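You operate a simulated robot arm through the tools that you are given. There is no shell and no other tool. Be economical: measure what you need, move in short steps, check, and stop when the job is done.

Carry out the task below with a simulated two-armed robot. There is one attempt and no reset: what you move stays moved.

TASK
Pick up the green-cap bottle from the grey table with one hand, pass it to the other hand and put it on the trailer bed. Take the tape roll and leave it on the blue tile. Put the sieve with the largest size on its label from the grey table on the fourth shelf from the bottom. Press the fill button three times. Put one of the green caps from the grey table on top of the grey block. Stack the tin that says "plugs" from the grey table on top of the tin labelled "OIL". Put the blue-handled pad on the top of the case. Any order will do. Set down upright: green-cap bottle, blue-handled pad.

Only the result counts: the job must be done as asked and must still hold three seconds after the hand-in. Knocking over, shifting, dropping, spilling or breaking anything else fails it. Lids that push on must go on centred and level and be pressed home; caps that screw on are set level and turned clockwise until they are tight.

THE ROBOT
Two 7-joint arms with fingered hands on one trunk, on a base that drives. Base frame: it is fixed to the floor where the robot stands at the start and does not move with it; the origin is under the middle of the robot, x ahead of it, y to its left, z up; the surface under the hand at the start is at about z = 72. Readings come in cm, degrees, newtons and seconds.
The left shoulder is at the start at [16.3, 18.7, 92.6], the right one opposite. With the tool pointing down near the work surface each hand reaches from about 10 to 90 cm from the robot's upright axis, wherever it stands, measured 20 degrees to its own side. Places, roughly: blue tile (12x9x2 cm) [50, -40, 70]; blue-handled pad (4x3x5 cm) [100, 120, 70]; fill button [80, -70, 70]; fourth shelf [270, 330, 130]; green cap (5x5x2 cm) [70, -70, 70]; green-cap bottle (6x5x12 cm) [50, -20, 80]; grey block (6x6x9 cm) [100, -80, 80]; sieve [100, -25, 75]; tape roll (7x7x3 cm) [60, -30, 70]; tin [75, 25, 75]; top of the case [290, 260, 80]; trailer bed [510, -40, 60]. Payload 3.6 kg a hand.
Tool frame (each hand has its own): the origin (TCP) lies between the finger pads and is the grasp point; the fingertips stand 2.6 cm ahead of it; z points along the fingers, y is the line along which they close. Largest opening 8.8 cm; the body of the gripper starts 3 cm behind the TCP. The gripper is a hand of 3 fingers: y runs from the thumb to the fingers, the wrist lies at [-1.7, -9.8, -16.4] in the tool frame, and closing takes about 1.5 s.
Orientation is that of the tool frame in the base frame, as [roll, pitch, yaw] about the fixed x, y, z axes, in that order (R = Rz(yaw) Ry(pitch) Rx(roll)). With the fingers straight down and the wrist toward the robot, the tool's x, y and z point along [0, 1, 0], [1, 0, 0] and [0, 0, -1] of the base frame.

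THE INTERFACE
- The arms move only by the tool send_rows. It takes "left_commands", "right_commands" or both (then of equal length, played together; a hand with none holds still); each is one flat list of numbers, 6 for each row, row after row: the turn, a rotation vector about the base's x, y, z in degrees, then the shift along the base's x, y, z in cm. In form: [wx, wy, wz, x, y, z, wx, wy, wz, x, y, z, ...]. A call has 1 to 12 rows; each row shifts and turns the commanded pose from where the row before left it. "left_gripper" and "right_gripper" are, for a hand that has rows, the opening in per cent of the stroke, from 0 (shut) to 100 (fully open), set as the call begins (left out, the last holds). A row lasts 0.2 s, in which the tool goes at most 5 cm and 8.6 degrees; a call with a longer step from one row to the next is refused whole, and so is a gripper value outside its range. A pose out of reach is approached as far as the arm can. The call stops where the force on the tool passes 40 N (or 10 N more than at its start, if that is more) or the arm is blocked; 0.2 s more then pass. The fingers move at their own pace (about 15.3 cm/s each) and stop on an object; they squeeze with about 31 N. The grip force told is the motor's: it shows also when the fingers shut on nothing. Time passes only in rows, and 0.2 s behind the last, so rows that do not move let the fingers close. It gives the time, the measured TCP pose, the force on the tool (base axes), the opening and the grip force at its end, in the units of the frame above (readings bear some noise), with the torque about the TCP (base axes, N m) and any sound that the robot's microphone picked up.
- Cameras (640 x 400 px; columns grow to the right, rows downward): "scene" is now at [27.9, -0.03, 88.21]; the picture's right is [-0.01, -1.00, -0.00], its down [0.33, -0.00, -0.94] and it looks along [0.94, -0.01, 0.33] (base axes); focal length 214 px, centre (320, 200). "left" rides on the left gripper at [-5.6, -8, -10.2] in its tool frame; the picture's right is [-0.73, -0.32, 0.60], its down [0.62, -0.67, 0.41] and it looks along [0.27, 0.67, 0.69] (tool axes); focal length 247 px, centre (320, 200). "right" rides on the right gripper at [5.6, -8, -10.2] in its tool frame; the picture's right is [-0.73, 0.32, -0.60], its down [-0.62, -0.67, 0.41] and it looks along [-0.27, 0.68, 0.69] (tool axes); focal length 247 px, centre (320, 200). There is no depth. A picture from a camera that has moved, and an enlarged one, comes with that camera's place and axes in the base frame and with its lens.
- grab_frame(camera): a new picture of that camera. It takes no simulated time.
- raise_lower(by): slides the trunk up (or, below 0, down) by that many cm; the arms and the scene camera ride with it, the base frame stays. It gives what a move gives, with no picture.
- steer(legs): drives the robot by 1 to 6 legs, each [ahead, left, turn to the left] in cm, cm and degrees, along the robot's own axes; the way and the turn of a leg run together, so that a leg with both is an arc; at most 150 cm and 180 degrees a leg. The arms and the cameras ride along, it lands a little off, and it stops where it bumps. It gives what a move gives.
- set_fingers(fingers, thumb_bend, thumb_turn, hand): sets how far each is bent, from 0 (flat) to 1 (curled in); at 0.3 the hand is open as for a grip, at 0.7 the pads meet at the TCP. One left out holds its place. A second passes; each finger stops where it meets its share of the squeeze, and holds until it gets a number again. A gripper value or a shape takes the hand back. It gives what a move gives, with no picture; readings hold the bend of each and the force on the fingers (four entries, about 0 where the hand has none), thumb and palm. thumb_turn goes from beside the hand (0) to across from the fingers (1), as for a grip.
- grasp_type(shape, hand): the hand has 3 fingers and takes this shape, open, in about a second: jaw (thumb against the fingers, like two jaws); tri (thumb and two fingers); tip (a fingertip pinch); poke (one finger out to press); point (the index stretched); flat (the hand flat); cup (the hand cupped); fist (a fist). The gripper value then closes the fingers along that shape, each until it touches; the sizes above hold for jaw. It gives what a move gives, with no picture.
- head_to(pan, tilt): turns the head with the scene camera to pan (to the left, within 60 degrees either way) and tilt (down, from -29 to 69), counted from straight ahead of the robot. It gives what a move gives.
- close_up(camera, box): a new picture of the part [left, top, right, bottom] of that camera's present view, enlarged. It takes no simulated time.
- close_job(): hands the job in; it is judged then, once.

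Go step by step. Nothing tells you exact positions but the pictures and the camera data: compare them with the known pose of the tool, close in by small moves and look again before you grip or let go. The budget is 207 turns and 190 pictures, counting those below and the enlarged ones. Unless the task says otherwise, let go and move clear before handing in.

The tools are called after "Emit:" as a command line: name --argument value ..., lists and objects as JSON in quotes. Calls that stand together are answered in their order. send_rows: Moves the arms, as the interface text tells. Its arguments: {"type":"object","properties":{"left_commands":{"type":"array","items":{"type":"number"}},"left_gripper":{"type":"number"},"right_commands":{"type":"array","items":{"type":"number"}},"right_gripper":{"type":"number"}},"required":[]} The other tools are called the same way: raise_lower (by) slides the trunk up or down; grasp_type (shape, hand) gives the hand a shape; set_fingers (fingers, thumb_bend, thumb_turn, hand) moves the fingers one by one; steer (legs) drives the base; head_to (pan, tilt) turns the head that bears the scene camera; grab_frame (camera) takes a picture; close_up (camera, box) takes an enlarged picture of a part of a camera's view; close_job () hands the job in.

At the start:

```text
clock: 0.0
left_eef_pos: [47.59, 0.18, 117.21]
left_tool_rot: [-180.0, 0.1, 90.0]
left_force: [-0.6, -0.1, 1.1]
left_ft_torque: [0.0, -0.01, 0.01]
left_gripper_width: 8.76
left_finger_force: 0.0
left_shape: jaw
left_bend: [0.3, 0.3, 0.98]
left_finger forces: [0.0, 0.0, 0.0, 0.0, 0.0, 0.1]
right_eef_pos: [42.44, -38.39, 98.48]
right_tool_rot: [180.0, 0.0, 90.0]
right_force: [0.0, 0.0, 0.1]
right_ft_torque: [-0.02, 0.03, 0.0]
right_gripper_width: 8.78
right_finger_force: 0.0
right_shape: jaw
right_bend: [0.3, 0.3, 0.98]
right_finger forces: [0.0, 0.1, 0.0, 0.0, 0.1, 0.1]
trunk travel left (down, up): [-7.5, 68.2]
robot x, y, heading: [0.23, -0.01, 0.0]
head pan, tilt: [-0.7, -19.4]
```

scene: 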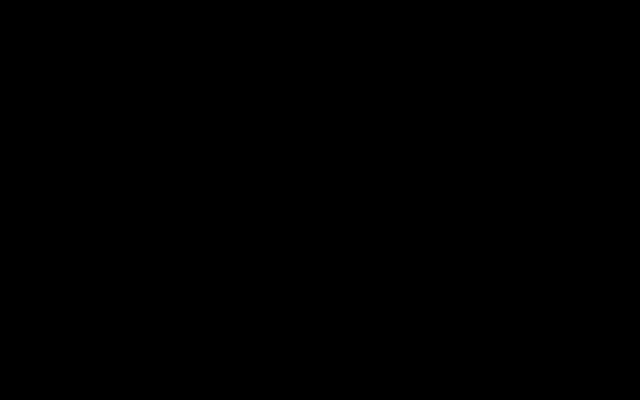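
right: 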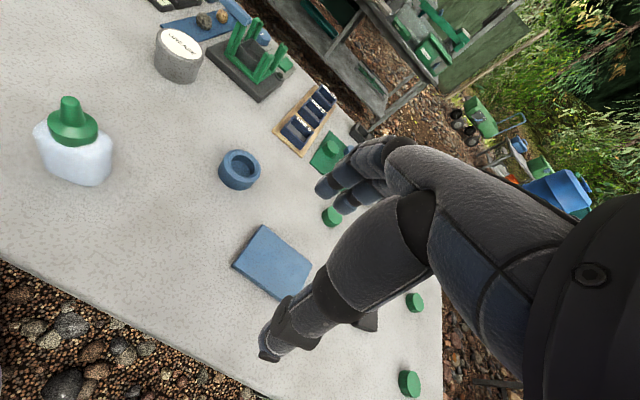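
left: 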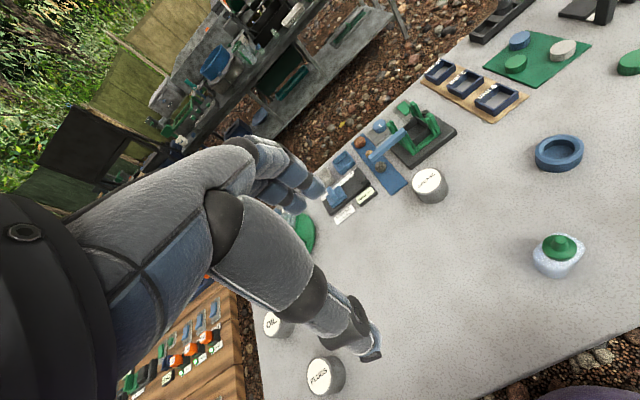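

The scene camera sees only black (blocked or looking up into the arm). I tilt the head down to look at the table.

Emit:
head_to --pan 0 --tilt 30

Emit:
grab_frame --camera "scene"

```text
clock: 1.2
left_eef_pos: [47.66, 0.12, 117.26]
left_tool_rot: [180.0, 0.0, 90.0]
left_force: [0.4, -0.3, 0.7]
left_ft_torque: [-0.02, 0.01, 0.01]
left_gripper_width: 8.78
left_finger_force: 0.1
left_shape: jaw
left_bend: [0.3, 0.3, 0.98]
left_finger forces: [0.1, 0.0, 0.1, 0.1, 0.1, 0.0]
right_eef_pos: [42.26, -38.33, 98.56]
right_tool_rot: [180.0, 0.0, 90.0]
right_force: [-0.2, -0.2, -1.0]
right_ft_torque: [0.01, -0.03, 0.0]
right_gripper_width: 8.73
right_finger_force: 0.1
right_shape: jaw
right_bend: [0.3, 0.3, 0.98]
right_finger forces: [0.0, 0.0, 0.1, 0.1, 0.0, 0.1]
trunk travel left (down, up): [-7.5, 68.2]
robot x, y, heading: [0.25, -0.16, 0.1]
head pan, tilt: [0.0, 30.0]
```

```text
186 pictures are left
camera scene: at [29.28, 0.06, 80.54], right [0.0, -1.0, 0.0], down [-0.5, 0.0, -0.87], along [0.87, 0.0, -0.5], focal length 214 px, centre (320, 200)
```

scene: 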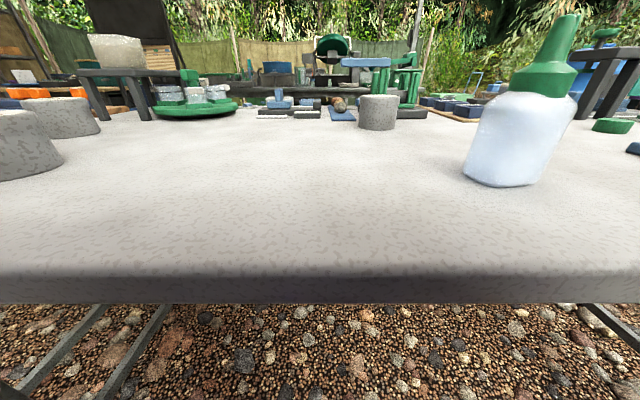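

The camera is low, so I raise the trunk for a survey of the table.

Emit:
raise_lower --by 50

Emit:
head_to --pan 0 --tilt 45

Emit:
grab_frame --camera "scene"

Emit:
head_to --pan -40 --tilt 40

Emit:
grab_frame --camera "scene"

Emit:
head_to --pan 40 --tilt 35

Emit:
grab_frame --camera "scene"

```text
refused: 50 is not a number from -40 to 40
```

```text
clock: 1.9
left_eef_pos: [47.69, 0.23, 117.34]
left_tool_rot: [-179.9, 0.0, 90.0]
left_force: [0.0, 0.1, 0.1]
left_ft_torque: [0.02, 0.03, -0.01]
left_gripper_width: 8.76
left_finger_force: 0.1
left_shape: jaw
left_bend: [0.3, 0.3, 0.98]
left_finger forces: [0.0, 0.0, 0.1, 0.0, 0.1, 0.1]
right_eef_pos: [42.38, -38.36, 98.54]
right_tool_rot: [-179.9, 0.0, 90.1]
right_force: [0.7, -0.6, 0.1]
right_ft_torque: [0.0, 0.02, 0.0]
right_gripper_width: 8.77
right_finger_force: 0.0
right_shape: jaw
right_bend: [0.3, 0.3, 0.98]
right_finger forces: [0.0, 0.0, 0.0, 0.1, 0.0, 0.0]
trunk travel left (down, up): [-7.5, 68.2]
robot x, y, heading: [0.27, 0.15, -0.1]
head pan, tilt: [0.0, 45.0]
```

```text
185 pictures are left
camera scene: at [28.37, 0.06, 78.28], right [0.0, -1.0, 0.0], down [-0.71, 0.0, -0.71], along [0.71, 0.0, -0.71], focal length 214 px, centre (320, 200)
```

scene: 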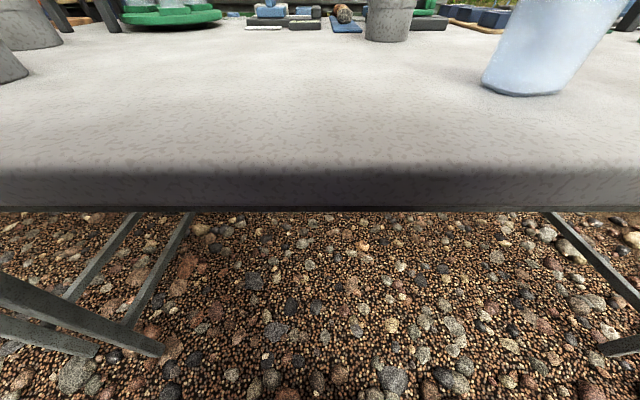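

```text
clock: 3.0
left_eef_pos: [47.58, 0.04, 117.17]
left_tool_rot: [179.9, 0.0, 90.0]
left_force: [0.4, 0.8, -0.3]
left_ft_torque: [0.02, 0.0, 0.0]
left_gripper_width: 8.76
left_finger_force: 0.1
left_shape: jaw
left_bend: [0.3, 0.3, 0.98]
left_finger forces: [0.0, 0.0, 0.0, 0.0, 0.0, 0.0]
right_eef_pos: [42.33, -38.38, 98.53]
right_tool_rot: [179.9, 0.1, 90.0]
right_force: [-0.4, 0.4, 0.2]
right_ft_torque: [0.01, 0.01, 0.0]
right_gripper_width: 8.74
right_finger_force: 0.1
right_shape: jaw
right_bend: [0.3, 0.3, 0.98]
right_finger forces: [0.1, 0.1, 0.0, 0.1, 0.0, 0.0]
trunk travel left (down, up): [-7.5, 68.2]
robot x, y, heading: [0.13, 0.21, -0.0]
head pan, tilt: [-40.0, 40.0]
```

```text
184 pictures are left
camera scene: at [26.75, -5.4, 79.0], right [-0.64, -0.77, 0.0], down [-0.49, 0.41, -0.77], along [0.59, -0.49, -0.64], focal length 214 px, centre (320, 200)
```

scene: 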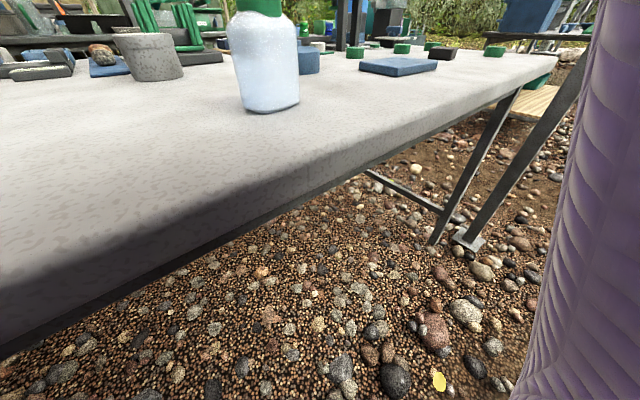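

```text
clock: 4.5
left_eef_pos: [47.6, 0.1, 117.26]
left_tool_rot: [-179.8, -0.1, 90.1]
left_force: [-0.4, 0.2, -1.0]
left_ft_torque: [0.03, 0.01, 0.02]
left_gripper_width: 8.77
left_finger_force: 0.0
left_shape: jaw
left_bend: [0.3, 0.3, 0.98]
left_finger forces: [0.0, 0.0, 0.1, 0.0, 0.0, 0.0]
right_eef_pos: [42.3, -38.27, 98.52]
right_tool_rot: [180.0, 0.0, 90.0]
right_force: [-0.2, -0.1, 0.2]
right_ft_torque: [0.02, -0.02, -0.03]
right_gripper_width: 8.77
right_finger_force: 0.1
right_shape: jaw
right_bend: [0.3, 0.3, 0.98]
right_finger forces: [0.0, 0.1, 0.0, 0.0, 0.1, 0.0]
trunk travel left (down, up): [-7.5, 68.2]
robot x, y, heading: [0.08, -0.05, 0.0]
head pan, tilt: [40.0, 35.0]
```

```text
183 pictures are left
camera scene: at [26.98, 5.72, 79.75], right [0.64, -0.77, 0.0], down [-0.44, -0.37, -0.82], along [0.63, 0.53, -0.57], focal length 214 px, centre (320, 200)
```

scene: 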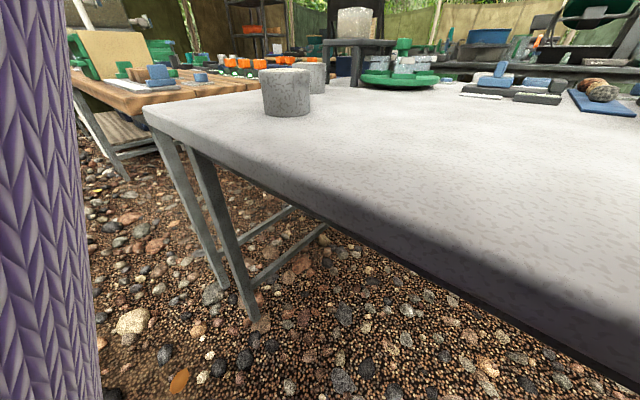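

Trunk steps are limited to 40; I raise 40 and look again.

Emit:
raise_lower --by 40

Emit:
head_to --pan 0 --tilt 40

Emit:
grab_frame --camera "scene"

Emit:
head_to --pan -40 --tilt 35

Emit:
grab_frame --camera "scene"

Emit:
head_to --pan 40 --tilt 25

Emit:
grab_frame --camera "scene"

```text
clock: 8.4
left_eef_pos: [47.61, 0.1, 157.16]
left_tool_rot: [-180.0, -0.1, 90.1]
left_force: [0.1, 0.5, -0.1]
left_ft_torque: [0.01, 0.01, -0.03]
left_gripper_width: 8.76
left_finger_force: 0.2
left_shape: jaw
left_bend: [0.3, 0.3, 0.98]
left_finger forces: [0.0, 0.0, 0.0, 0.0, 0.0, 0.0]
right_eef_pos: [42.28, -38.39, 138.5]
right_tool_rot: [-180.0, 0.1, 89.9]
right_force: [0.2, -0.4, -0.2]
right_ft_torque: [0.02, 0.0, -0.01]
right_gripper_width: 8.77
right_finger_force: 0.0
right_shape: jaw
right_bend: [0.3, 0.3, 0.98]
right_finger forces: [0.0, 0.1, 0.1, 0.0, 0.1, 0.0]
trunk travel left (down, up): [-47.5, 28.2]
robot x, y, heading: [-0.27, -0.22, 0.0]
head pan, tilt: [40.0, 35.0]
```

```text
clock: 9.4
left_eef_pos: [47.62, 0.01, 157.24]
left_tool_rot: [-180.0, 0.0, 90.0]
left_force: [0.3, -0.2, 0.5]
left_ft_torque: [0.0, 0.02, -0.01]
left_gripper_width: 8.78
left_finger_force: 0.1
left_shape: jaw
left_bend: [0.3, 0.3, 0.98]
left_finger forces: [0.0, 0.0, 0.0, 0.0, 0.1, 0.0]
right_eef_pos: [42.51, -38.3, 138.56]
right_tool_rot: [-180.0, 0.0, 90.0]
right_force: [0.4, -0.4, -0.1]
right_ft_torque: [0.01, -0.02, 0.02]
right_gripper_width: 8.76
right_finger_force: 0.0
right_shape: jaw
right_bend: [0.3, 0.3, 0.98]
right_finger forces: [0.0, 0.1, 0.0, 0.0, 0.0, 0.0]
trunk travel left (down, up): [-47.5, 28.2]
robot x, y, heading: [0.06, -0.21, 0.1]
head pan, tilt: [0.0, 40.0]
```

```text
182 pictures are left
camera scene: at [22.24, 0.07, 122.27], right [0.0, -1.0, 0.0], down [-0.64, 0.0, -0.77], along [0.77, 0.0, -0.64], focal length 214 px, centre (320, 200)
```

scene: 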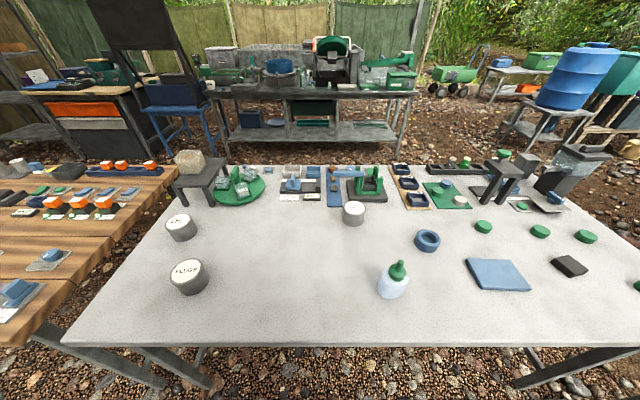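

```text
clock: 10.5
left_eef_pos: [47.54, 0.11, 157.36]
left_tool_rot: [180.0, 0.0, 90.1]
left_force: [-0.2, -0.3, 0.4]
left_ft_torque: [-0.03, 0.01, -0.02]
left_gripper_width: 8.77
left_finger_force: 0.0
left_shape: jaw
left_bend: [0.3, 0.3, 0.98]
left_finger forces: [0.0, 0.1, 0.0, 0.0, 0.0, 0.1]
right_eef_pos: [42.36, -38.29, 138.59]
right_tool_rot: [-180.0, 0.1, 90.0]
right_force: [-0.4, -1.4, 0.7]
right_ft_torque: [0.01, -0.03, 0.03]
right_gripper_width: 8.77
right_finger_force: 0.1
right_shape: jaw
right_bend: [0.3, 0.3, 0.98]
right_finger forces: [0.1, 0.0, 0.1, 0.0, 0.0, 0.0]
trunk travel left (down, up): [-47.5, 28.2]
robot x, y, heading: [-0.12, -0.3, -0.2]
head pan, tilt: [-40.0, 35.0]
```

```text
181 pictures are left
camera scene: at [20.48, -5.59, 123.02], right [-0.64, -0.77, 0.0], down [-0.44, 0.37, -0.82], along [0.63, -0.53, -0.57], focal length 214 px, centre (320, 200)
```

scene: 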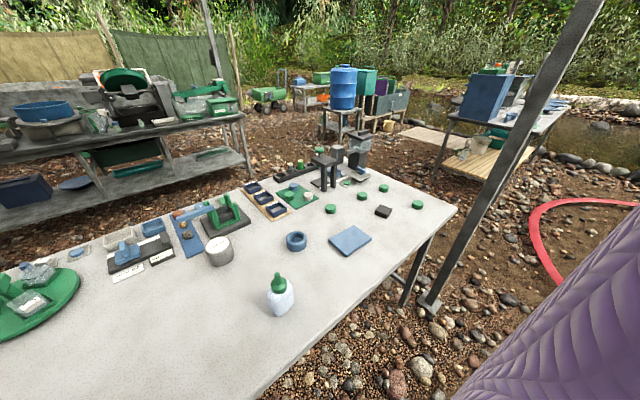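

```text
clock: 12.0
left_eef_pos: [47.56, 0.22, 157.16]
left_tool_rot: [180.0, 0.0, 90.0]
left_force: [0.3, -0.2, -0.1]
left_ft_torque: [0.03, 0.0, -0.04]
left_gripper_width: 8.73
left_finger_force: 0.0
left_shape: jaw
left_bend: [0.3, 0.3, 0.98]
left_finger forces: [0.0, 0.0, 0.0, 0.0, 0.0, 0.1]
right_eef_pos: [42.34, -38.41, 138.5]
right_tool_rot: [179.9, 0.0, 90.1]
right_force: [-1.0, -0.7, 0.0]
right_ft_torque: [0.01, 0.03, -0.03]
right_gripper_width: 8.78
right_finger_force: 0.0
right_shape: jaw
right_bend: [0.3, 0.3, 0.98]
right_finger forces: [0.0, 0.1, 0.0, 0.1, 0.0, 0.1]
trunk travel left (down, up): [-47.5, 28.2]
robot x, y, heading: [0.03, -0.03, 0.2]
head pan, tilt: [40.0, 25.0]
```

```text
180 pictures are left
camera scene: at [20.8, 5.98, 124.6], right [0.64, -0.77, 0.0], down [-0.32, -0.27, -0.91], along [0.69, 0.58, -0.42], focal length 214 px, centre (320, 200)
```

scene: 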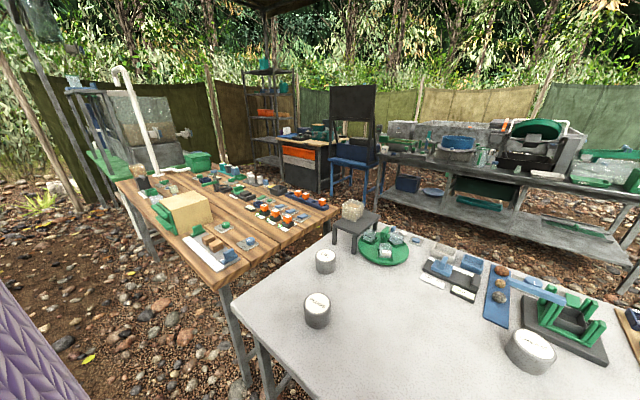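

Good overview. I zoom in on the table's far items for labels.

Emit:
head_to --pan 0 --tilt 40

Emit:
close_up --camera "scene" --box '[160, 140, 400, 300]'

Emit:
close_up --camera "scene" --box '[320, 140, 440, 215]'

Emit:
close_up --camera "scene" --box '[400, 140, 640, 290]'

Emit:
close_up --camera "scene" --box '[430, 140, 570, 228]'

```text
clock: 13.1
left_eef_pos: [47.72, 0.15, 157.32]
left_tool_rot: [179.9, 0.0, 90.1]
left_force: [0.3, -0.4, -0.1]
left_ft_torque: [0.02, 0.04, -0.01]
left_gripper_width: 8.76
left_finger_force: 0.1
left_shape: jaw
left_bend: [0.3, 0.3, 0.98]
left_finger forces: [0.0, 0.1, 0.1, 0.0, 0.0, 0.0]
right_eef_pos: [42.3, -38.38, 138.48]
right_tool_rot: [-180.0, 0.0, 89.9]
right_force: [0.4, -0.2, -0.1]
right_ft_torque: [-0.03, 0.03, 0.0]
right_gripper_width: 8.75
right_finger_force: 0.1
right_shape: jaw
right_bend: [0.3, 0.3, 0.98]
right_finger forces: [0.0, 0.1, 0.1, 0.1, 0.1, 0.0]
trunk travel left (down, up): [-47.5, 28.2]
robot x, y, heading: [-0.01, 0.08, 0.0]
head pan, tilt: [0.0, 40.0]
```

```text
2.50 times, centred on (280, 220) of scene
camera zoom: at [22.24, 0.07, 122.27], right [0.0, -1.0, 0.0], down [-0.64, 0.0, -0.77], along [0.77, 0.0, -0.64], focal length 536 px, centre (420, 150)
```

zoom: 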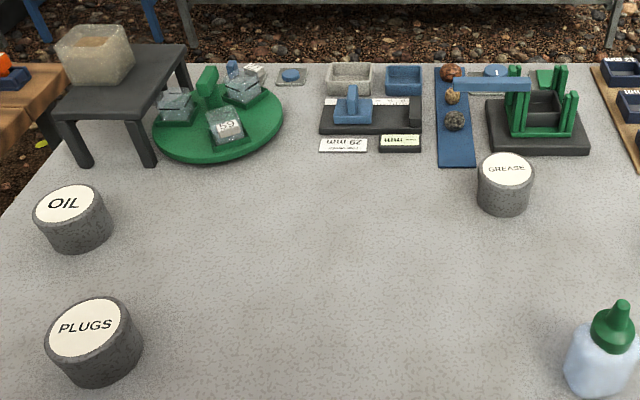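

```text
5.33 times, centred on (380, 178) of scene
camera zoom: at [22.24, 0.07, 122.27], right [0.0, -1.0, 0.0], down [-0.64, 0.0, -0.77], along [0.77, 0.0, -0.64], focal length 1144 px, centre (0, 320)
```

zoom: 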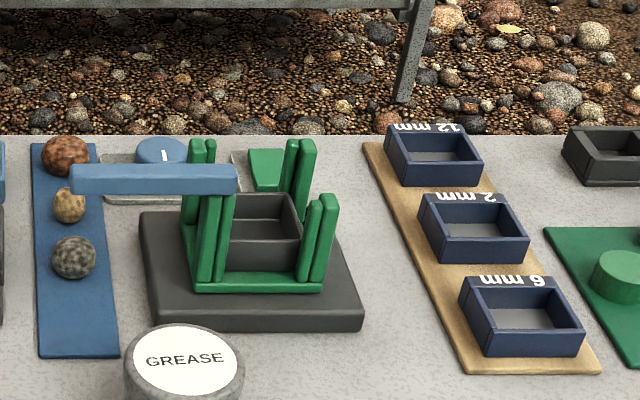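

```text
2.67 times, centred on (520, 215) of scene
camera zoom: at [22.24, 0.07, 122.27], right [0.0, -1.0, 0.0], down [-0.64, 0.0, -0.77], along [0.77, 0.0, -0.64], focal length 572 px, centre (-213, 160)
```

zoom: 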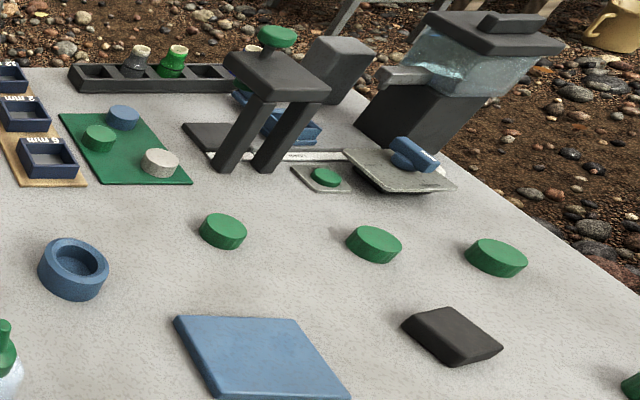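

```text
4.55 times, centred on (500, 184) of scene
camera zoom: at [22.24, 0.07, 122.27], right [0.0, -1.0, 0.0], down [-0.64, 0.0, -0.77], along [0.77, 0.0, -0.64], focal length 975 px, centre (-498, 273)
```

zoom: 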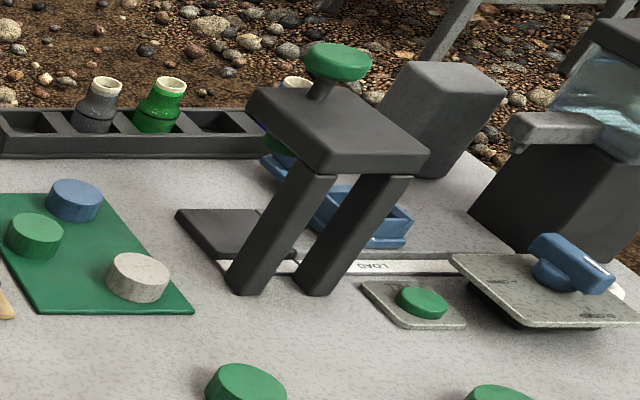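

Objects are identified: tape roll ≈[62,-31], tile centre ≈[52,-45], caps ≈[68,-50], [68,-70] and others, fill button ≈[79,-72], sieve "12 mm" at the back of the tray. I start with the tape roll, right hand above it.

Emit:
send_rows --right_commands '[0, 0, 0, 1.667, 0.6, -4.42, 0, 0, 0, 1.667, 0.6, -4.42, 0, 0, 0, 1.667, 0.6, -4.42, 0, 0, 0, 1.667, 0.6, -4.42, 0, 0, 0, 1.667, 0.6, -4.42, 0, 0, 0, 1.667, 0.6, -4.42, 0, 0, 0, 1.667, 0.6, -4.42, 0, 0, 0, 1.667, 0.6, -4.42, 0, 0, 0, 1.667, 0.6, -4.42, 0, 0, 0, 1.667, 0.6, -4.42, 0, 0, 0, 1.667, 0.6, -4.42, 0, 0, 0, 1.667, 0.6, -4.42]' --right_gripper 100

Emit:
grab_frame --camera "right"

Emit:
grab_frame --camera "scene"

```text
clock: 15.7
left_eef_pos: [47.58, 0.04, 157.2]
left_tool_rot: [-179.9, -0.1, 90.1]
left_force: [-1.1, -0.1, 1.0]
left_ft_torque: [0.02, -0.01, 0.01]
left_gripper_width: 8.8
left_finger_force: 0.1
left_shape: jaw
left_bend: [0.3, 0.3, 0.98]
left_finger forces: [0.0, 0.0, 0.0, 0.0, 0.0, 0.0]
right_eef_pos: [53.78, -34.55, 99.92]
right_tool_rot: [-180.0, 0.0, 90.1]
right_force: [-0.4, 0.0, 0.0]
right_ft_torque: [0.02, 0.0, 0.05]
right_gripper_width: 8.78
right_finger_force: 0.0
right_shape: jaw
right_bend: [0.3, 0.3, 0.98]
right_finger forces: [0.0, 0.1, 0.0, 0.0, 0.0, 0.0]
right hand out of reach, approached as far as the arm can: row 9, 10, 11, 12
trunk travel left (down, up): [-47.5, 28.2]
robot x, y, heading: [0.16, -0.11, 0.1]
head pan, tilt: [0.0, 40.0]
```

```text
175 pictures are left
camera right: at [45.64, -28.9, 110.25], right [0.32, -0.73, 0.6], down [-0.66, -0.62, -0.41], along [0.68, -0.27, -0.69], focal length 247 px, centre (320, 200)
```

right: 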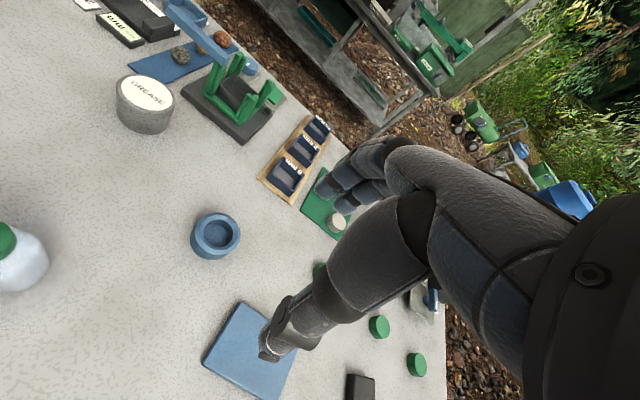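

```text
174 pictures are left
camera scene: at [22.21, 0.02, 122.27], right [0.0, -1.0, 0.0], down [-0.64, 0.0, -0.77], along [0.77, 0.0, -0.64], focal length 214 px, centre (320, 200)
```

scene: 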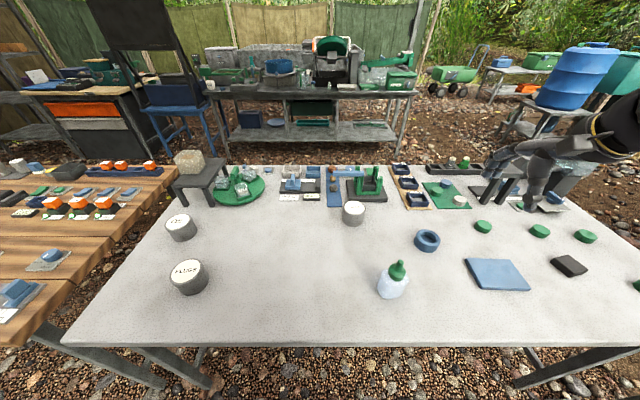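

The arm can't reach that low with the trunk this high. I lift the hand and lower the trunk by 25.

Emit:
send_rows --right_commands '[0, 0, 0, 0, 0, 4.5, 0, 0, 0, 0, 0, 4.5]'

Emit:
raise_lower --by -22

Emit:
grab_frame --camera "scene"

```text
clock: 16.3
left_eef_pos: [47.48, 0.33, 157.29]
left_tool_rot: [180.0, 0.0, 90.1]
left_force: [-0.5, 0.0, -0.2]
left_ft_torque: [0.01, 0.01, 0.01]
left_gripper_width: 8.75
left_finger_force: 0.1
left_shape: jaw
left_bend: [0.3, 0.3, 0.98]
left_finger forces: [0.1, 0.1, 0.0, 0.0, 0.0, 0.1]
right_eef_pos: [53.56, -34.58, 109.38]
right_tool_rot: [180.0, 0.1, 90.1]
right_force: [-0.2, 0.3, 0.0]
right_ft_torque: [0.01, -0.01, 0.0]
right_gripper_width: 8.78
right_finger_force: 0.1
right_shape: jaw
right_bend: [0.3, 0.3, 0.98]
right_finger forces: [0.0, 0.0, 0.0, 0.0, 0.0, 0.1]
trunk travel left (down, up): [-47.5, 28.2]
robot x, y, heading: [-0.19, 0.24, -0.1]
head pan, tilt: [0.0, 40.0]
```

```text
clock: 18.6
left_eef_pos: [47.48, 0.1, 135.22]
left_tool_rot: [-180.0, 0.0, 90.1]
left_force: [-0.4, -0.1, -1.2]
left_ft_torque: [0.01, 0.0, -0.01]
left_gripper_width: 8.76
left_finger_force: 0.1
left_shape: jaw
left_bend: [0.3, 0.3, 0.98]
left_finger forces: [0.1, 0.0, 0.1, 0.1, 0.1, 0.1]
right_eef_pos: [53.65, -34.34, 87.37]
right_tool_rot: [179.9, 0.0, 90.0]
right_force: [-0.1, 0.4, -0.4]
right_ft_torque: [-0.02, -0.01, 0.02]
right_gripper_width: 8.78
right_finger_force: 0.0
right_shape: jaw
right_bend: [0.3, 0.3, 0.98]
right_finger forces: [0.0, 0.1, 0.0, 0.0, 0.0, 0.0]
trunk travel left (down, up): [-25.5, 50.2]
robot x, y, heading: [0.17, -0.3, 0.0]
head pan, tilt: [0.0, 40.0]
```

```text
173 pictures are left
camera scene: at [25.01, 0.07, 98.74], right [0.0, -1.0, 0.0], down [-0.64, 0.0, -0.77], along [0.77, 0.0, -0.64], focal length 214 px, centre (320, 200)
```

scene: 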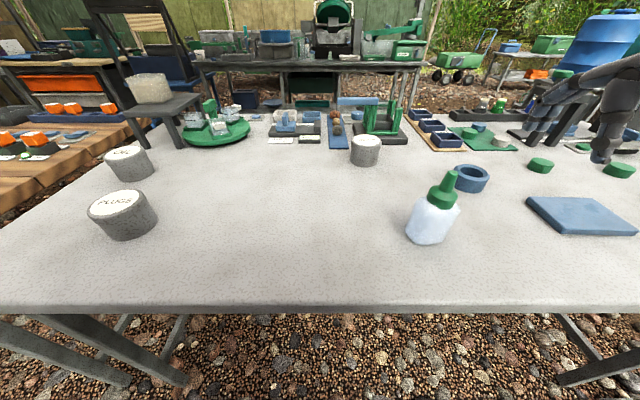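

Triangulated roll ≈[62.4,-31.5], top ≈73.4, so the table is ≈70.4. I hover over it.

Emit:
send_rows --right_commands '[0, 0, 0, 2.92, 0.95, -2, 0, 0, 0, 2.92, 0.95, -2, 0, 0, 0, 2.92, 0.95, -2]'

Emit:
grab_frame --camera "right"

Emit:
grab_frame --camera "scene"

```text
clock: 19.4
left_eef_pos: [47.67, 0.11, 135.21]
left_tool_rot: [-179.9, 0.0, 90.1]
left_force: [0.2, 0.5, -0.1]
left_ft_torque: [0.0, -0.01, 0.0]
left_gripper_width: 8.76
left_finger_force: 0.0
left_shape: jaw
left_bend: [0.3, 0.3, 0.98]
left_finger forces: [0.1, 0.1, 0.1, 0.0, 0.1, 0.0]
right_eef_pos: [62.49, -31.68, 81.1]
right_tool_rot: [180.0, -0.1, 90.0]
right_force: [0.7, 0.0, 0.2]
right_ft_torque: [0.02, 0.02, 0.03]
right_gripper_width: 8.77
right_finger_force: 0.1
right_shape: jaw
right_bend: [0.3, 0.3, 0.98]
right_finger forces: [0.1, 0.1, 0.0, 0.0, 0.0, 0.1]
trunk travel left (down, up): [-25.5, 50.2]
robot x, y, heading: [-0.26, 0.1, 0.0]
head pan, tilt: [0.0, 40.0]
```

```text
172 pictures are left
camera right: at [54.53, -25.85, 91.35], right [0.32, -0.73, 0.6], down [-0.67, -0.62, -0.41], along [0.68, -0.27, -0.69], focal length 247 px, centre (320, 200)
```

right: 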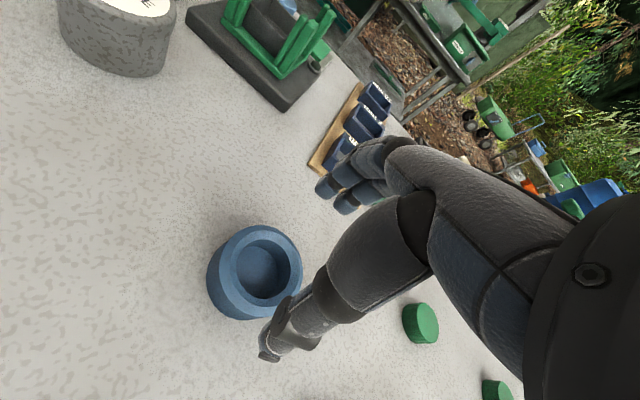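

```text
171 pictures are left
camera scene: at [25.11, 0.07, 98.69], right [0.0, -1.0, 0.0], down [-0.64, 0.0, -0.77], along [0.77, 0.0, -0.64], focal length 214 px, centre (320, 200)
```

scene: 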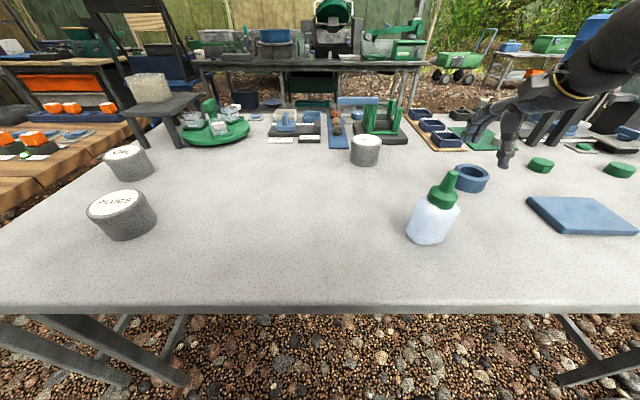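

The camera confirms the roll at ≈[62.2,-31]. Descend and grip.

Emit:
send_rows --right_commands '[0, 0, 0, -0.2, 0.5, -3.5, 0, 0, 0, 0, 0, -3.5]'

Emit:
send_rows --right_commands '[0, 0, 0, 0, 0, 0, 0, 0, 0, 0, 0, 0, 0, 0, 0, 0, 0, 0, 0, 0, 0, 0, 0, 0, 0, 0, 0, 0, 0, 0, 0, 0, 0, 0, 0, 0, 0, 0, 0, 0, 0, 0]' --right_gripper 0

Emit:
grab_frame --camera "right"

```text
clock: 20.0
left_eef_pos: [47.53, 0.05, 135.29]
left_tool_rot: [180.0, -0.1, 89.9]
left_force: [0.3, -0.6, -0.2]
left_ft_torque: [0.01, 0.01, 0.03]
left_gripper_width: 8.76
left_finger_force: 0.1
left_shape: jaw
left_bend: [0.3, 0.3, 0.98]
left_finger forces: [0.0, 0.0, 0.0, 0.1, 0.0, 0.0]
right_eef_pos: [60.94, -31.68, 75.9]
right_tool_rot: [179.9, -0.1, 89.9]
right_force: [0.5, 0.1, 0.7]
right_ft_torque: [-0.02, -0.01, 0.03]
right_gripper_width: 8.78
right_finger_force: 0.0
right_shape: jaw
right_bend: [0.3, 0.3, 0.98]
right_finger forces: [0.0, 0.1, 0.0, 0.0, 0.0, 0.1]
right hand out of reach, approached as far as the arm can: row 2
trunk travel left (down, up): [-25.5, 50.2]
robot x, y, heading: [-0.29, 0.09, 0.2]
head pan, tilt: [0.0, 40.0]
```

```text
clock: 21.6
left_eef_pos: [47.53, 0.13, 135.21]
left_tool_rot: [179.9, 0.0, 90.2]
left_force: [-0.5, -0.1, -0.1]
left_ft_torque: [0.03, -0.01, 0.0]
left_gripper_width: 8.79
left_finger_force: 0.0
left_shape: jaw
left_bend: [0.3, 0.3, 0.98]
left_finger forces: [0.1, 0.0, 0.1, 0.0, 0.0, 0.1]
right_eef_pos: [61.02, -31.57, 75.86]
right_tool_rot: [180.0, 0.0, 90.1]
right_force: [0.5, 0.7, -0.1]
right_ft_torque: [0.04, -0.03, 0.02]
right_gripper_width: 4.62
right_finger_force: 31.1
right_shape: jaw
right_bend: [0.54, 0.42, 1.0]
right_finger forces: [32.1, 2.2, 0.1, 0.0, 33.7, 0.0]
trunk travel left (down, up): [-25.5, 50.2]
robot x, y, heading: [0.04, -0.26, -0.1]
head pan, tilt: [0.0, 40.0]
```

```text
170 pictures are left
camera right: at [53.02, -25.87, 86.14], right [0.32, -0.73, 0.6], down [-0.66, -0.62, -0.41], along [0.68, -0.27, -0.69], focal length 247 px, centre (320, 200)
```

right: 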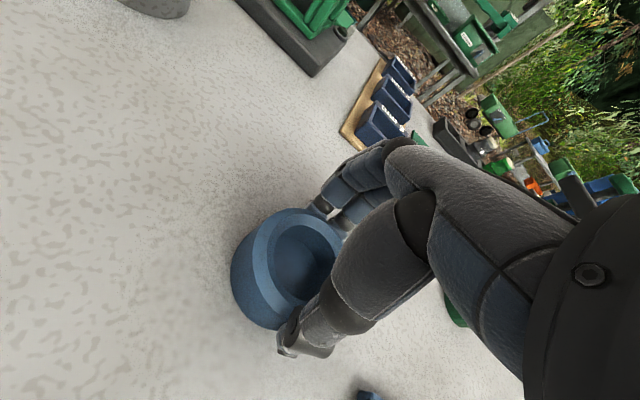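

The reach fell short and the grip is off-centre. I open, rise, lower the trunk and try again.

Emit:
send_rows --right_commands '[0, 0, 0, 0, 0, 0, 0, 0, 0, 0, 0, 0, 0, 0, 0, 0, 0, 0, 0, 0, 0, 0, 0, 5, 0, 0, 0, 0, 0, 5, 0, 0, 0, 0, 0, 5]' --right_gripper 100

Emit:
raise_lower --by -12

Emit:
grab_frame --camera "right"

```text
clock: 23.0
left_eef_pos: [47.57, 0.22, 135.26]
left_tool_rot: [179.9, 0.0, 90.1]
left_force: [0.1, 0.0, -0.1]
left_ft_torque: [0.02, 0.0, 0.01]
left_gripper_width: 8.78
left_finger_force: 0.0
left_shape: jaw
left_bend: [0.3, 0.3, 0.98]
left_finger forces: [0.1, 0.1, 0.0, 0.1, 0.0, 0.0]
right_eef_pos: [61.15, -31.73, 90.89]
right_tool_rot: [180.0, 0.0, 90.1]
right_force: [-0.3, -0.1, 0.4]
right_ft_torque: [0.0, 0.0, -0.02]
right_gripper_width: 8.77
right_finger_force: 0.0
right_shape: jaw
right_bend: [0.3, 0.3, 0.98]
right_finger forces: [0.0, 0.0, 0.1, 0.0, 0.1, 0.0]
trunk travel left (down, up): [-25.5, 50.2]
robot x, y, heading: [0.21, -0.32, -0.2]
head pan, tilt: [0.0, 40.0]
```

```text
clock: 24.5
left_eef_pos: [47.47, 0.01, 123.32]
left_tool_rot: [-180.0, 0.0, 90.0]
left_force: [-0.1, 0.4, -0.1]
left_ft_torque: [-0.01, 0.01, 0.03]
left_gripper_width: 8.79
left_finger_force: 0.0
left_shape: jaw
left_bend: [0.3, 0.3, 0.98]
left_finger forces: [0.1, 0.1, 0.0, 0.1, 0.1, 0.1]
right_eef_pos: [61.21, -31.52, 78.99]
right_tool_rot: [179.9, 0.1, 89.9]
right_force: [0.1, 0.6, -0.1]
right_ft_torque: [-0.02, -0.01, 0.01]
right_gripper_width: 8.77
right_finger_force: 0.1
right_shape: jaw
right_bend: [0.3, 0.3, 0.98]
right_finger forces: [0.1, 0.1, 0.0, 0.0, 0.0, 0.0]
trunk travel left (down, up): [-13.5, 62.2]
robot x, y, heading: [-0.29, 0.05, -0.1]
head pan, tilt: [0.0, 40.0]
```

```text
169 pictures are left
camera right: at [53.04, -25.91, 89.18], right [0.32, -0.73, 0.6], down [-0.66, -0.62, -0.41], along [0.68, -0.27, -0.69], focal length 247 px, centre (320, 200)
```

right: 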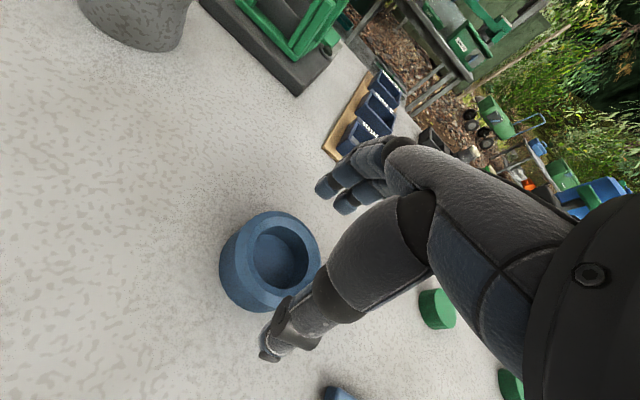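

Emit:
send_rows --right_commands '[0, 0, 0, 0.2, 0.7, 0, 0, 0, 0, 0, 0, -2.6, 0, 0, 0, 0, 0, -2.6]'

Emit:
grab_frame --camera "right"

```text
clock: 25.3
left_eef_pos: [47.19, 0.19, 123.49]
left_tool_rot: [179.8, 0.0, 90.0]
left_force: [0.2, -0.2, 0.5]
left_ft_torque: [0.0, 0.0, -0.03]
left_gripper_width: 8.78
left_finger_force: 0.0
left_shape: jaw
left_bend: [0.3, 0.3, 0.98]
left_finger forces: [0.0, 0.0, 0.0, 0.0, 0.0, 0.0]
right_eef_pos: [61.51, -30.84, 74.33]
right_tool_rot: [179.2, 0.0, 90.0]
right_force: [-4.0, -2.9, 27.7]
right_ft_torque: [-0.09, -1.06, -0.15]
right_gripper_width: 8.69
right_finger_force: 0.0
right_shape: jaw
right_bend: [0.3, 0.3, 0.98]
right_finger forces: [11.1, 11.7, 0.1, 0.0, 3.6, 0.0]
trunk travel left (down, up): [-13.5, 62.2]
robot x, y, heading: [0.1, -0.19, -0.0]
head pan, tilt: [0.0, 40.0]
```

```text
168 pictures are left
camera right: at [53.3, -25.06, 84.4], right [0.31, -0.73, 0.6], down [-0.66, -0.62, -0.42], along [0.69, -0.27, -0.68], focal length 247 px, centre (320, 200)
```

right: 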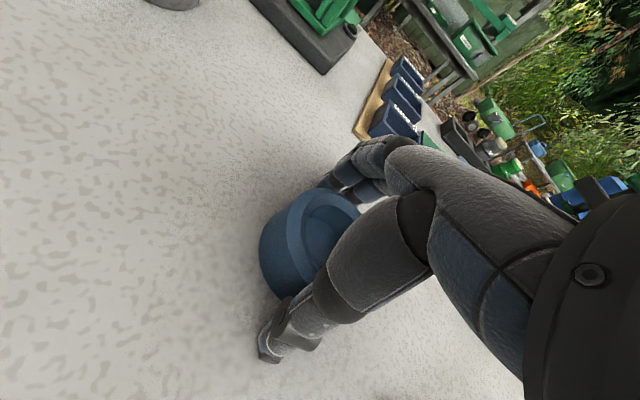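

Fingertips touch the table at TCP ≈74.3. I rise 0.6 and close.

Emit:
send_rows --right_commands '[0, 0, 0, 0, 0, 0.7, 0, 0, 0, 0, 0, 0]'

Emit:
send_rows --right_commands '[0, 0, 0, 0, 0, 0, 0, 0, 0, 0, 0, 0, 0, 0, 0, 0, 0, 0, 0, 0, 0, 0, 0, 0, 0, 0, 0, 0, 0, 0, 0, 0, 0, 0, 0, 0, 0, 0, 0, 0, 0, 0]' --right_gripper 0

Emit:
grab_frame --camera "right"

```text
clock: 25.9
left_eef_pos: [47.56, 0.19, 123.35]
left_tool_rot: [180.0, 0.1, 90.1]
left_force: [-0.2, -1.3, 0.1]
left_ft_torque: [-0.02, -0.01, -0.02]
left_gripper_width: 8.76
left_finger_force: 0.2
left_shape: jaw
left_bend: [0.3, 0.3, 0.98]
left_finger forces: [0.0, 0.0, 0.1, 0.0, 0.0, 0.0]
right_eef_pos: [61.3, -30.81, 74.42]
right_tool_rot: [-180.0, -0.1, 90.1]
right_force: [1.5, 2.2, 8.6]
right_ft_torque: [0.05, -0.46, 0.11]
right_gripper_width: 8.78
right_finger_force: 0.0
right_shape: jaw
right_bend: [0.29, 0.31, 0.98]
right_finger forces: [4.3, 3.9, 0.0, 0.0, 0.7, 0.0]
trunk travel left (down, up): [-13.5, 62.2]
robot x, y, heading: [-0.34, -0.2, 0.0]
head pan, tilt: [0.0, 40.0]
```

```text
clock: 27.5
left_eef_pos: [47.52, 0.25, 123.33]
left_tool_rot: [179.9, 0.0, 90.0]
left_force: [-1.4, 0.1, -0.2]
left_ft_torque: [0.0, -0.01, -0.03]
left_gripper_width: 8.79
left_finger_force: 0.0
left_shape: jaw
left_bend: [0.3, 0.3, 0.98]
left_finger forces: [0.0, 0.0, 0.0, 0.0, 0.0, 0.0]
right_eef_pos: [61.38, -30.84, 74.64]
right_tool_rot: [179.7, 0.1, 90.0]
right_force: [-2.1, -0.6, 24.2]
right_ft_torque: [0.02, 0.75, -0.07]
right_gripper_width: 5.51
right_finger_force: 31.1
right_shape: jaw
right_bend: [0.38, 0.6, 1.0]
right_finger forces: [18.5, 11.8, 0.0, 0.0, 46.7, 0.0]
trunk travel left (down, up): [-13.5, 62.2]
robot x, y, heading: [-0.01, 0.22, -0.0]
head pan, tilt: [0.0, 40.0]
```

```text
167 pictures are left
camera right: at [53.24, -25.11, 84.8], right [0.32, -0.73, 0.6], down [-0.66, -0.62, -0.41], along [0.68, -0.27, -0.68], focal length 247 px, centre (320, 200)
```

right: 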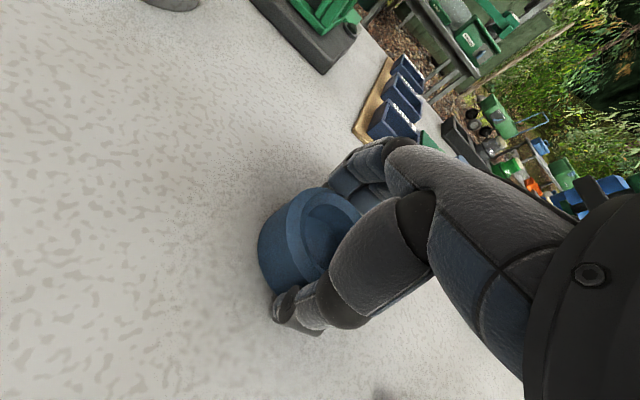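

Gripped firmly. I lift a little and check.

Emit:
send_rows --right_commands '[0, 0, 0, 0, 0, 2, 0, 0, 0, 0, 0, 4, 0, 0, 0, 0, 0, 0]'

Emit:
grab_frame --camera "right"

Emit:
grab_frame --camera "scene"

```text
clock: 28.3
left_eef_pos: [47.68, 0.19, 123.22]
left_tool_rot: [-179.9, 0.1, 90.1]
left_force: [-0.1, -0.2, 0.6]
left_ft_torque: [-0.02, 0.02, -0.01]
left_gripper_width: 8.77
left_finger_force: 0.1
left_shape: jaw
left_bend: [0.3, 0.3, 0.98]
left_finger forces: [0.1, 0.0, 0.1, 0.0, 0.1, 0.1]
right_eef_pos: [61.37, -30.85, 80.32]
right_tool_rot: [-179.8, 0.0, 90.0]
right_force: [-0.3, 1.0, 0.2]
right_ft_torque: [-0.01, 0.04, -0.02]
right_gripper_width: 5.51
right_finger_force: 30.5
right_shape: jaw
right_bend: [0.38, 0.61, 1.0]
right_finger forces: [18.0, 12.0, 0.0, 0.0, 29.8, 0.0]
trunk travel left (down, up): [-13.5, 62.2]
robot x, y, heading: [0.08, 0.23, -0.2]
head pan, tilt: [0.0, 40.0]
```

```text
166 pictures are left
camera right: at [53.3, -25.16, 90.55], right [0.32, -0.73, 0.6], down [-0.67, -0.62, -0.41], along [0.67, -0.27, -0.69], focal length 247 px, centre (320, 200)
```

right: 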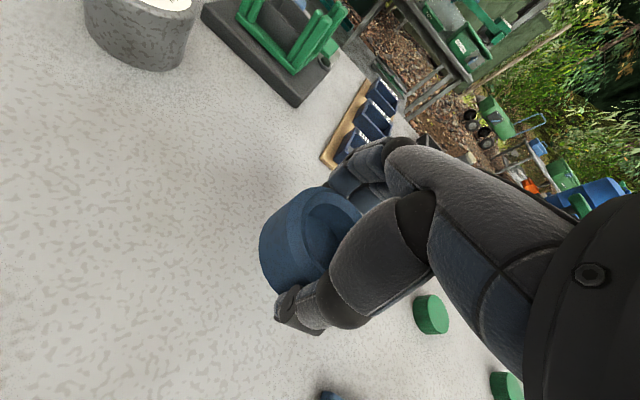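

```text
165 pictures are left
camera scene: at [27.46, 0.07, 85.53], right [0.0, -1.0, 0.0], down [-0.64, 0.0, -0.77], along [0.77, 0.0, -0.64], focal length 214 px, centre (320, 200)
```

scene: 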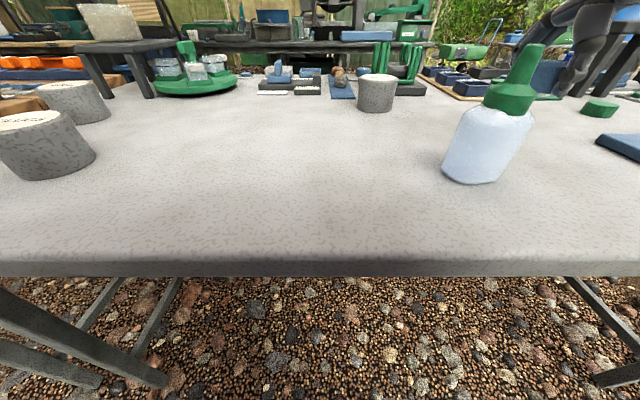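

Emit:
send_rows --right_commands '[0, 0, 0, -2.37, -3.7, 0.3, 0, 0, 0, -2.37, -3.7, 0, 0, 0, 0, -2.37, -3.7, 0, 0, 0, 0, -2.37, -3.7, 0, 0, 0, 0, 0, 0, 0]'

Emit:
grab_frame --camera "right"

Emit:
head_to --pan -45 --tilt 20

Emit:
grab_frame --camera "scene"

```text
clock: 29.5
left_eef_pos: [47.75, 0.1, 123.15]
left_tool_rot: [-179.9, -0.1, 90.2]
left_force: [0.0, -0.3, -0.5]
left_ft_torque: [0.03, 0.0, -0.01]
left_gripper_width: 8.76
left_finger_force: 0.0
left_shape: jaw
left_bend: [0.3, 0.3, 0.98]
left_finger forces: [0.0, 0.0, 0.0, 0.0, 0.0, 0.1]
right_eef_pos: [51.85, -45.92, 80.92]
right_tool_rot: [-179.9, 0.0, 90.1]
right_force: [-0.1, 0.4, -0.3]
right_ft_torque: [0.03, 0.02, 0.0]
right_gripper_width: 5.46
right_finger_force: 30.6
right_shape: jaw
right_bend: [0.38, 0.61, 1.0]
right_finger forces: [17.6, 12.4, 0.0, 0.1, 29.5, 0.0]
trunk travel left (down, up): [-13.5, 62.2]
robot x, y, heading: [0.4, 0.02, 0.1]
head pan, tilt: [0.0, 40.0]
```

```text
164 pictures are left
camera right: at [43.75, -40.24, 91.06], right [0.32, -0.73, 0.6], down [-0.67, -0.62, -0.41], along [0.67, -0.27, -0.69], focal length 247 px, centre (320, 200)
```

right: 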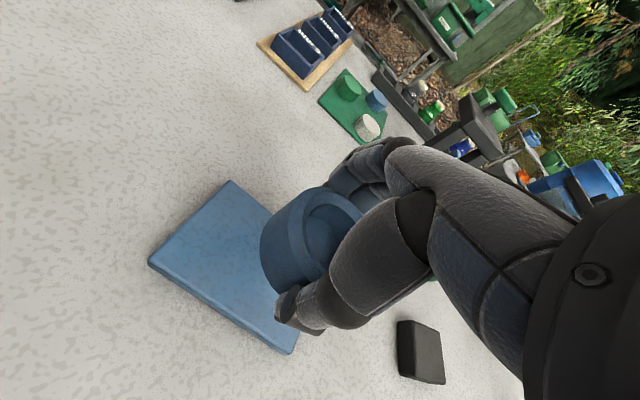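

```text
clock: 30.7
left_eef_pos: [47.54, 0.18, 123.21]
left_tool_rot: [-179.9, 0.0, 90.1]
left_force: [0.8, 0.2, 0.6]
left_ft_torque: [-0.01, 0.01, -0.03]
left_gripper_width: 8.76
left_finger_force: 0.1
left_shape: jaw
left_bend: [0.3, 0.3, 0.98]
left_finger forces: [0.0, 0.0, 0.0, 0.0, 0.0, 0.0]
right_eef_pos: [51.77, -45.91, 80.86]
right_tool_rot: [-180.0, 0.1, 89.9]
right_force: [-0.5, 0.6, -0.7]
right_ft_torque: [0.02, 0.02, 0.01]
right_gripper_width: 5.48
right_finger_force: 31.0
right_shape: jaw
right_bend: [0.38, 0.61, 1.0]
right_finger forces: [17.6, 12.4, 0.1, 0.0, 29.6, 0.0]
trunk travel left (down, up): [-13.5, 62.2]
robot x, y, heading: [-0.04, -0.24, -0.1]
head pan, tilt: [-45.0, 20.0]
```

```text
163 pictures are left
camera scene: at [25.54, -6.52, 88.68], right [-0.71, -0.71, 0.0], down [-0.24, 0.24, -0.94], along [0.66, -0.66, -0.34], focal length 214 px, centre (320, 200)
```

scene: 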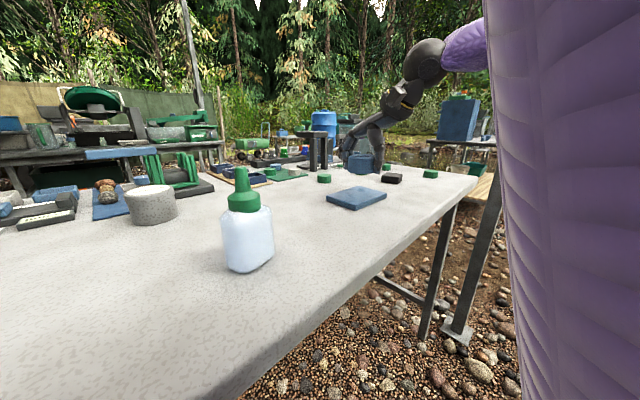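

The roll is over the tile centre. Lower gently until contact.

Emit:
send_rows --right_commands '[0, 0, 0, 0.2, 0.5, -2, 0, 0, 0, 0, 0, -1.5, 0, 0, 0, 0, 0, -0.4, 0, 0, 0, 0, 0, 0]'

Emit:
grab_frame --camera "right"

```text
clock: 31.7
left_eef_pos: [47.65, 0.18, 123.08]
left_tool_rot: [-179.8, 0.0, 90.1]
left_force: [0.0, 0.4, -0.2]
left_ft_torque: [0.01, -0.03, -0.01]
left_gripper_width: 8.8
left_finger_force: 0.1
left_shape: jaw
left_bend: [0.3, 0.3, 0.98]
left_finger forces: [0.0, 0.1, 0.0, 0.0, 0.0, 0.0]
right_eef_pos: [51.99, -45.28, 76.83]
right_tool_rot: [-180.0, 0.0, 90.0]
right_force: [0.8, 0.4, 0.3]
right_ft_torque: [0.01, -0.01, -0.02]
right_gripper_width: 5.5
right_finger_force: 31.1
right_shape: jaw
right_bend: [0.38, 0.61, 1.0]
right_finger forces: [17.7, 12.3, 0.1, 0.0, 29.6, 0.0]
trunk travel left (down, up): [-13.5, 62.2]
robot x, y, heading: [0.0, 0.07, 0.1]
head pan, tilt: [-45.0, 20.0]
```

```text
162 pictures are left
camera right: at [43.97, -39.56, 87.01], right [0.32, -0.73, 0.6], down [-0.67, -0.62, -0.41], along [0.68, -0.27, -0.69], focal length 247 px, centre (320, 200)
```

right: 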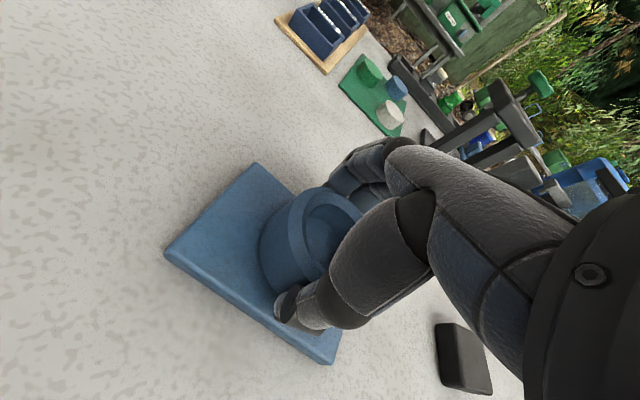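

Emit:
send_rows --right_commands '[0, 0, 0, 0, 0, -0.3, 0, 0, 0, 0, 0, -0.3, 0, 0, 0, 0, 0, 0]'

```text
clock: 32.5
left_eef_pos: [47.63, 0.04, 123.19]
left_tool_rot: [-180.0, 0.0, 90.0]
left_force: [0.0, 0.5, 0.4]
left_ft_torque: [-0.01, 0.01, 0.03]
left_gripper_width: 8.75
left_finger_force: 0.2
left_shape: jaw
left_bend: [0.3, 0.3, 0.98]
left_finger forces: [0.0, 0.1, 0.0, 0.0, 0.0, 0.0]
right_eef_pos: [51.99, -45.25, 76.11]
right_tool_rot: [-180.0, 0.0, 90.0]
right_force: [0.0, -0.6, 0.2]
right_ft_torque: [-0.01, 0.01, 0.0]
right_gripper_width: 5.47
right_finger_force: 30.8
right_shape: jaw
right_bend: [0.38, 0.61, 1.0]
right_finger forces: [17.8, 12.3, 0.0, 0.0, 29.6, 0.0]
trunk travel left (down, up): [-13.5, 62.2]
robot x, y, heading: [0.32, 0.01, 0.0]
head pan, tilt: [-45.0, 20.0]
```

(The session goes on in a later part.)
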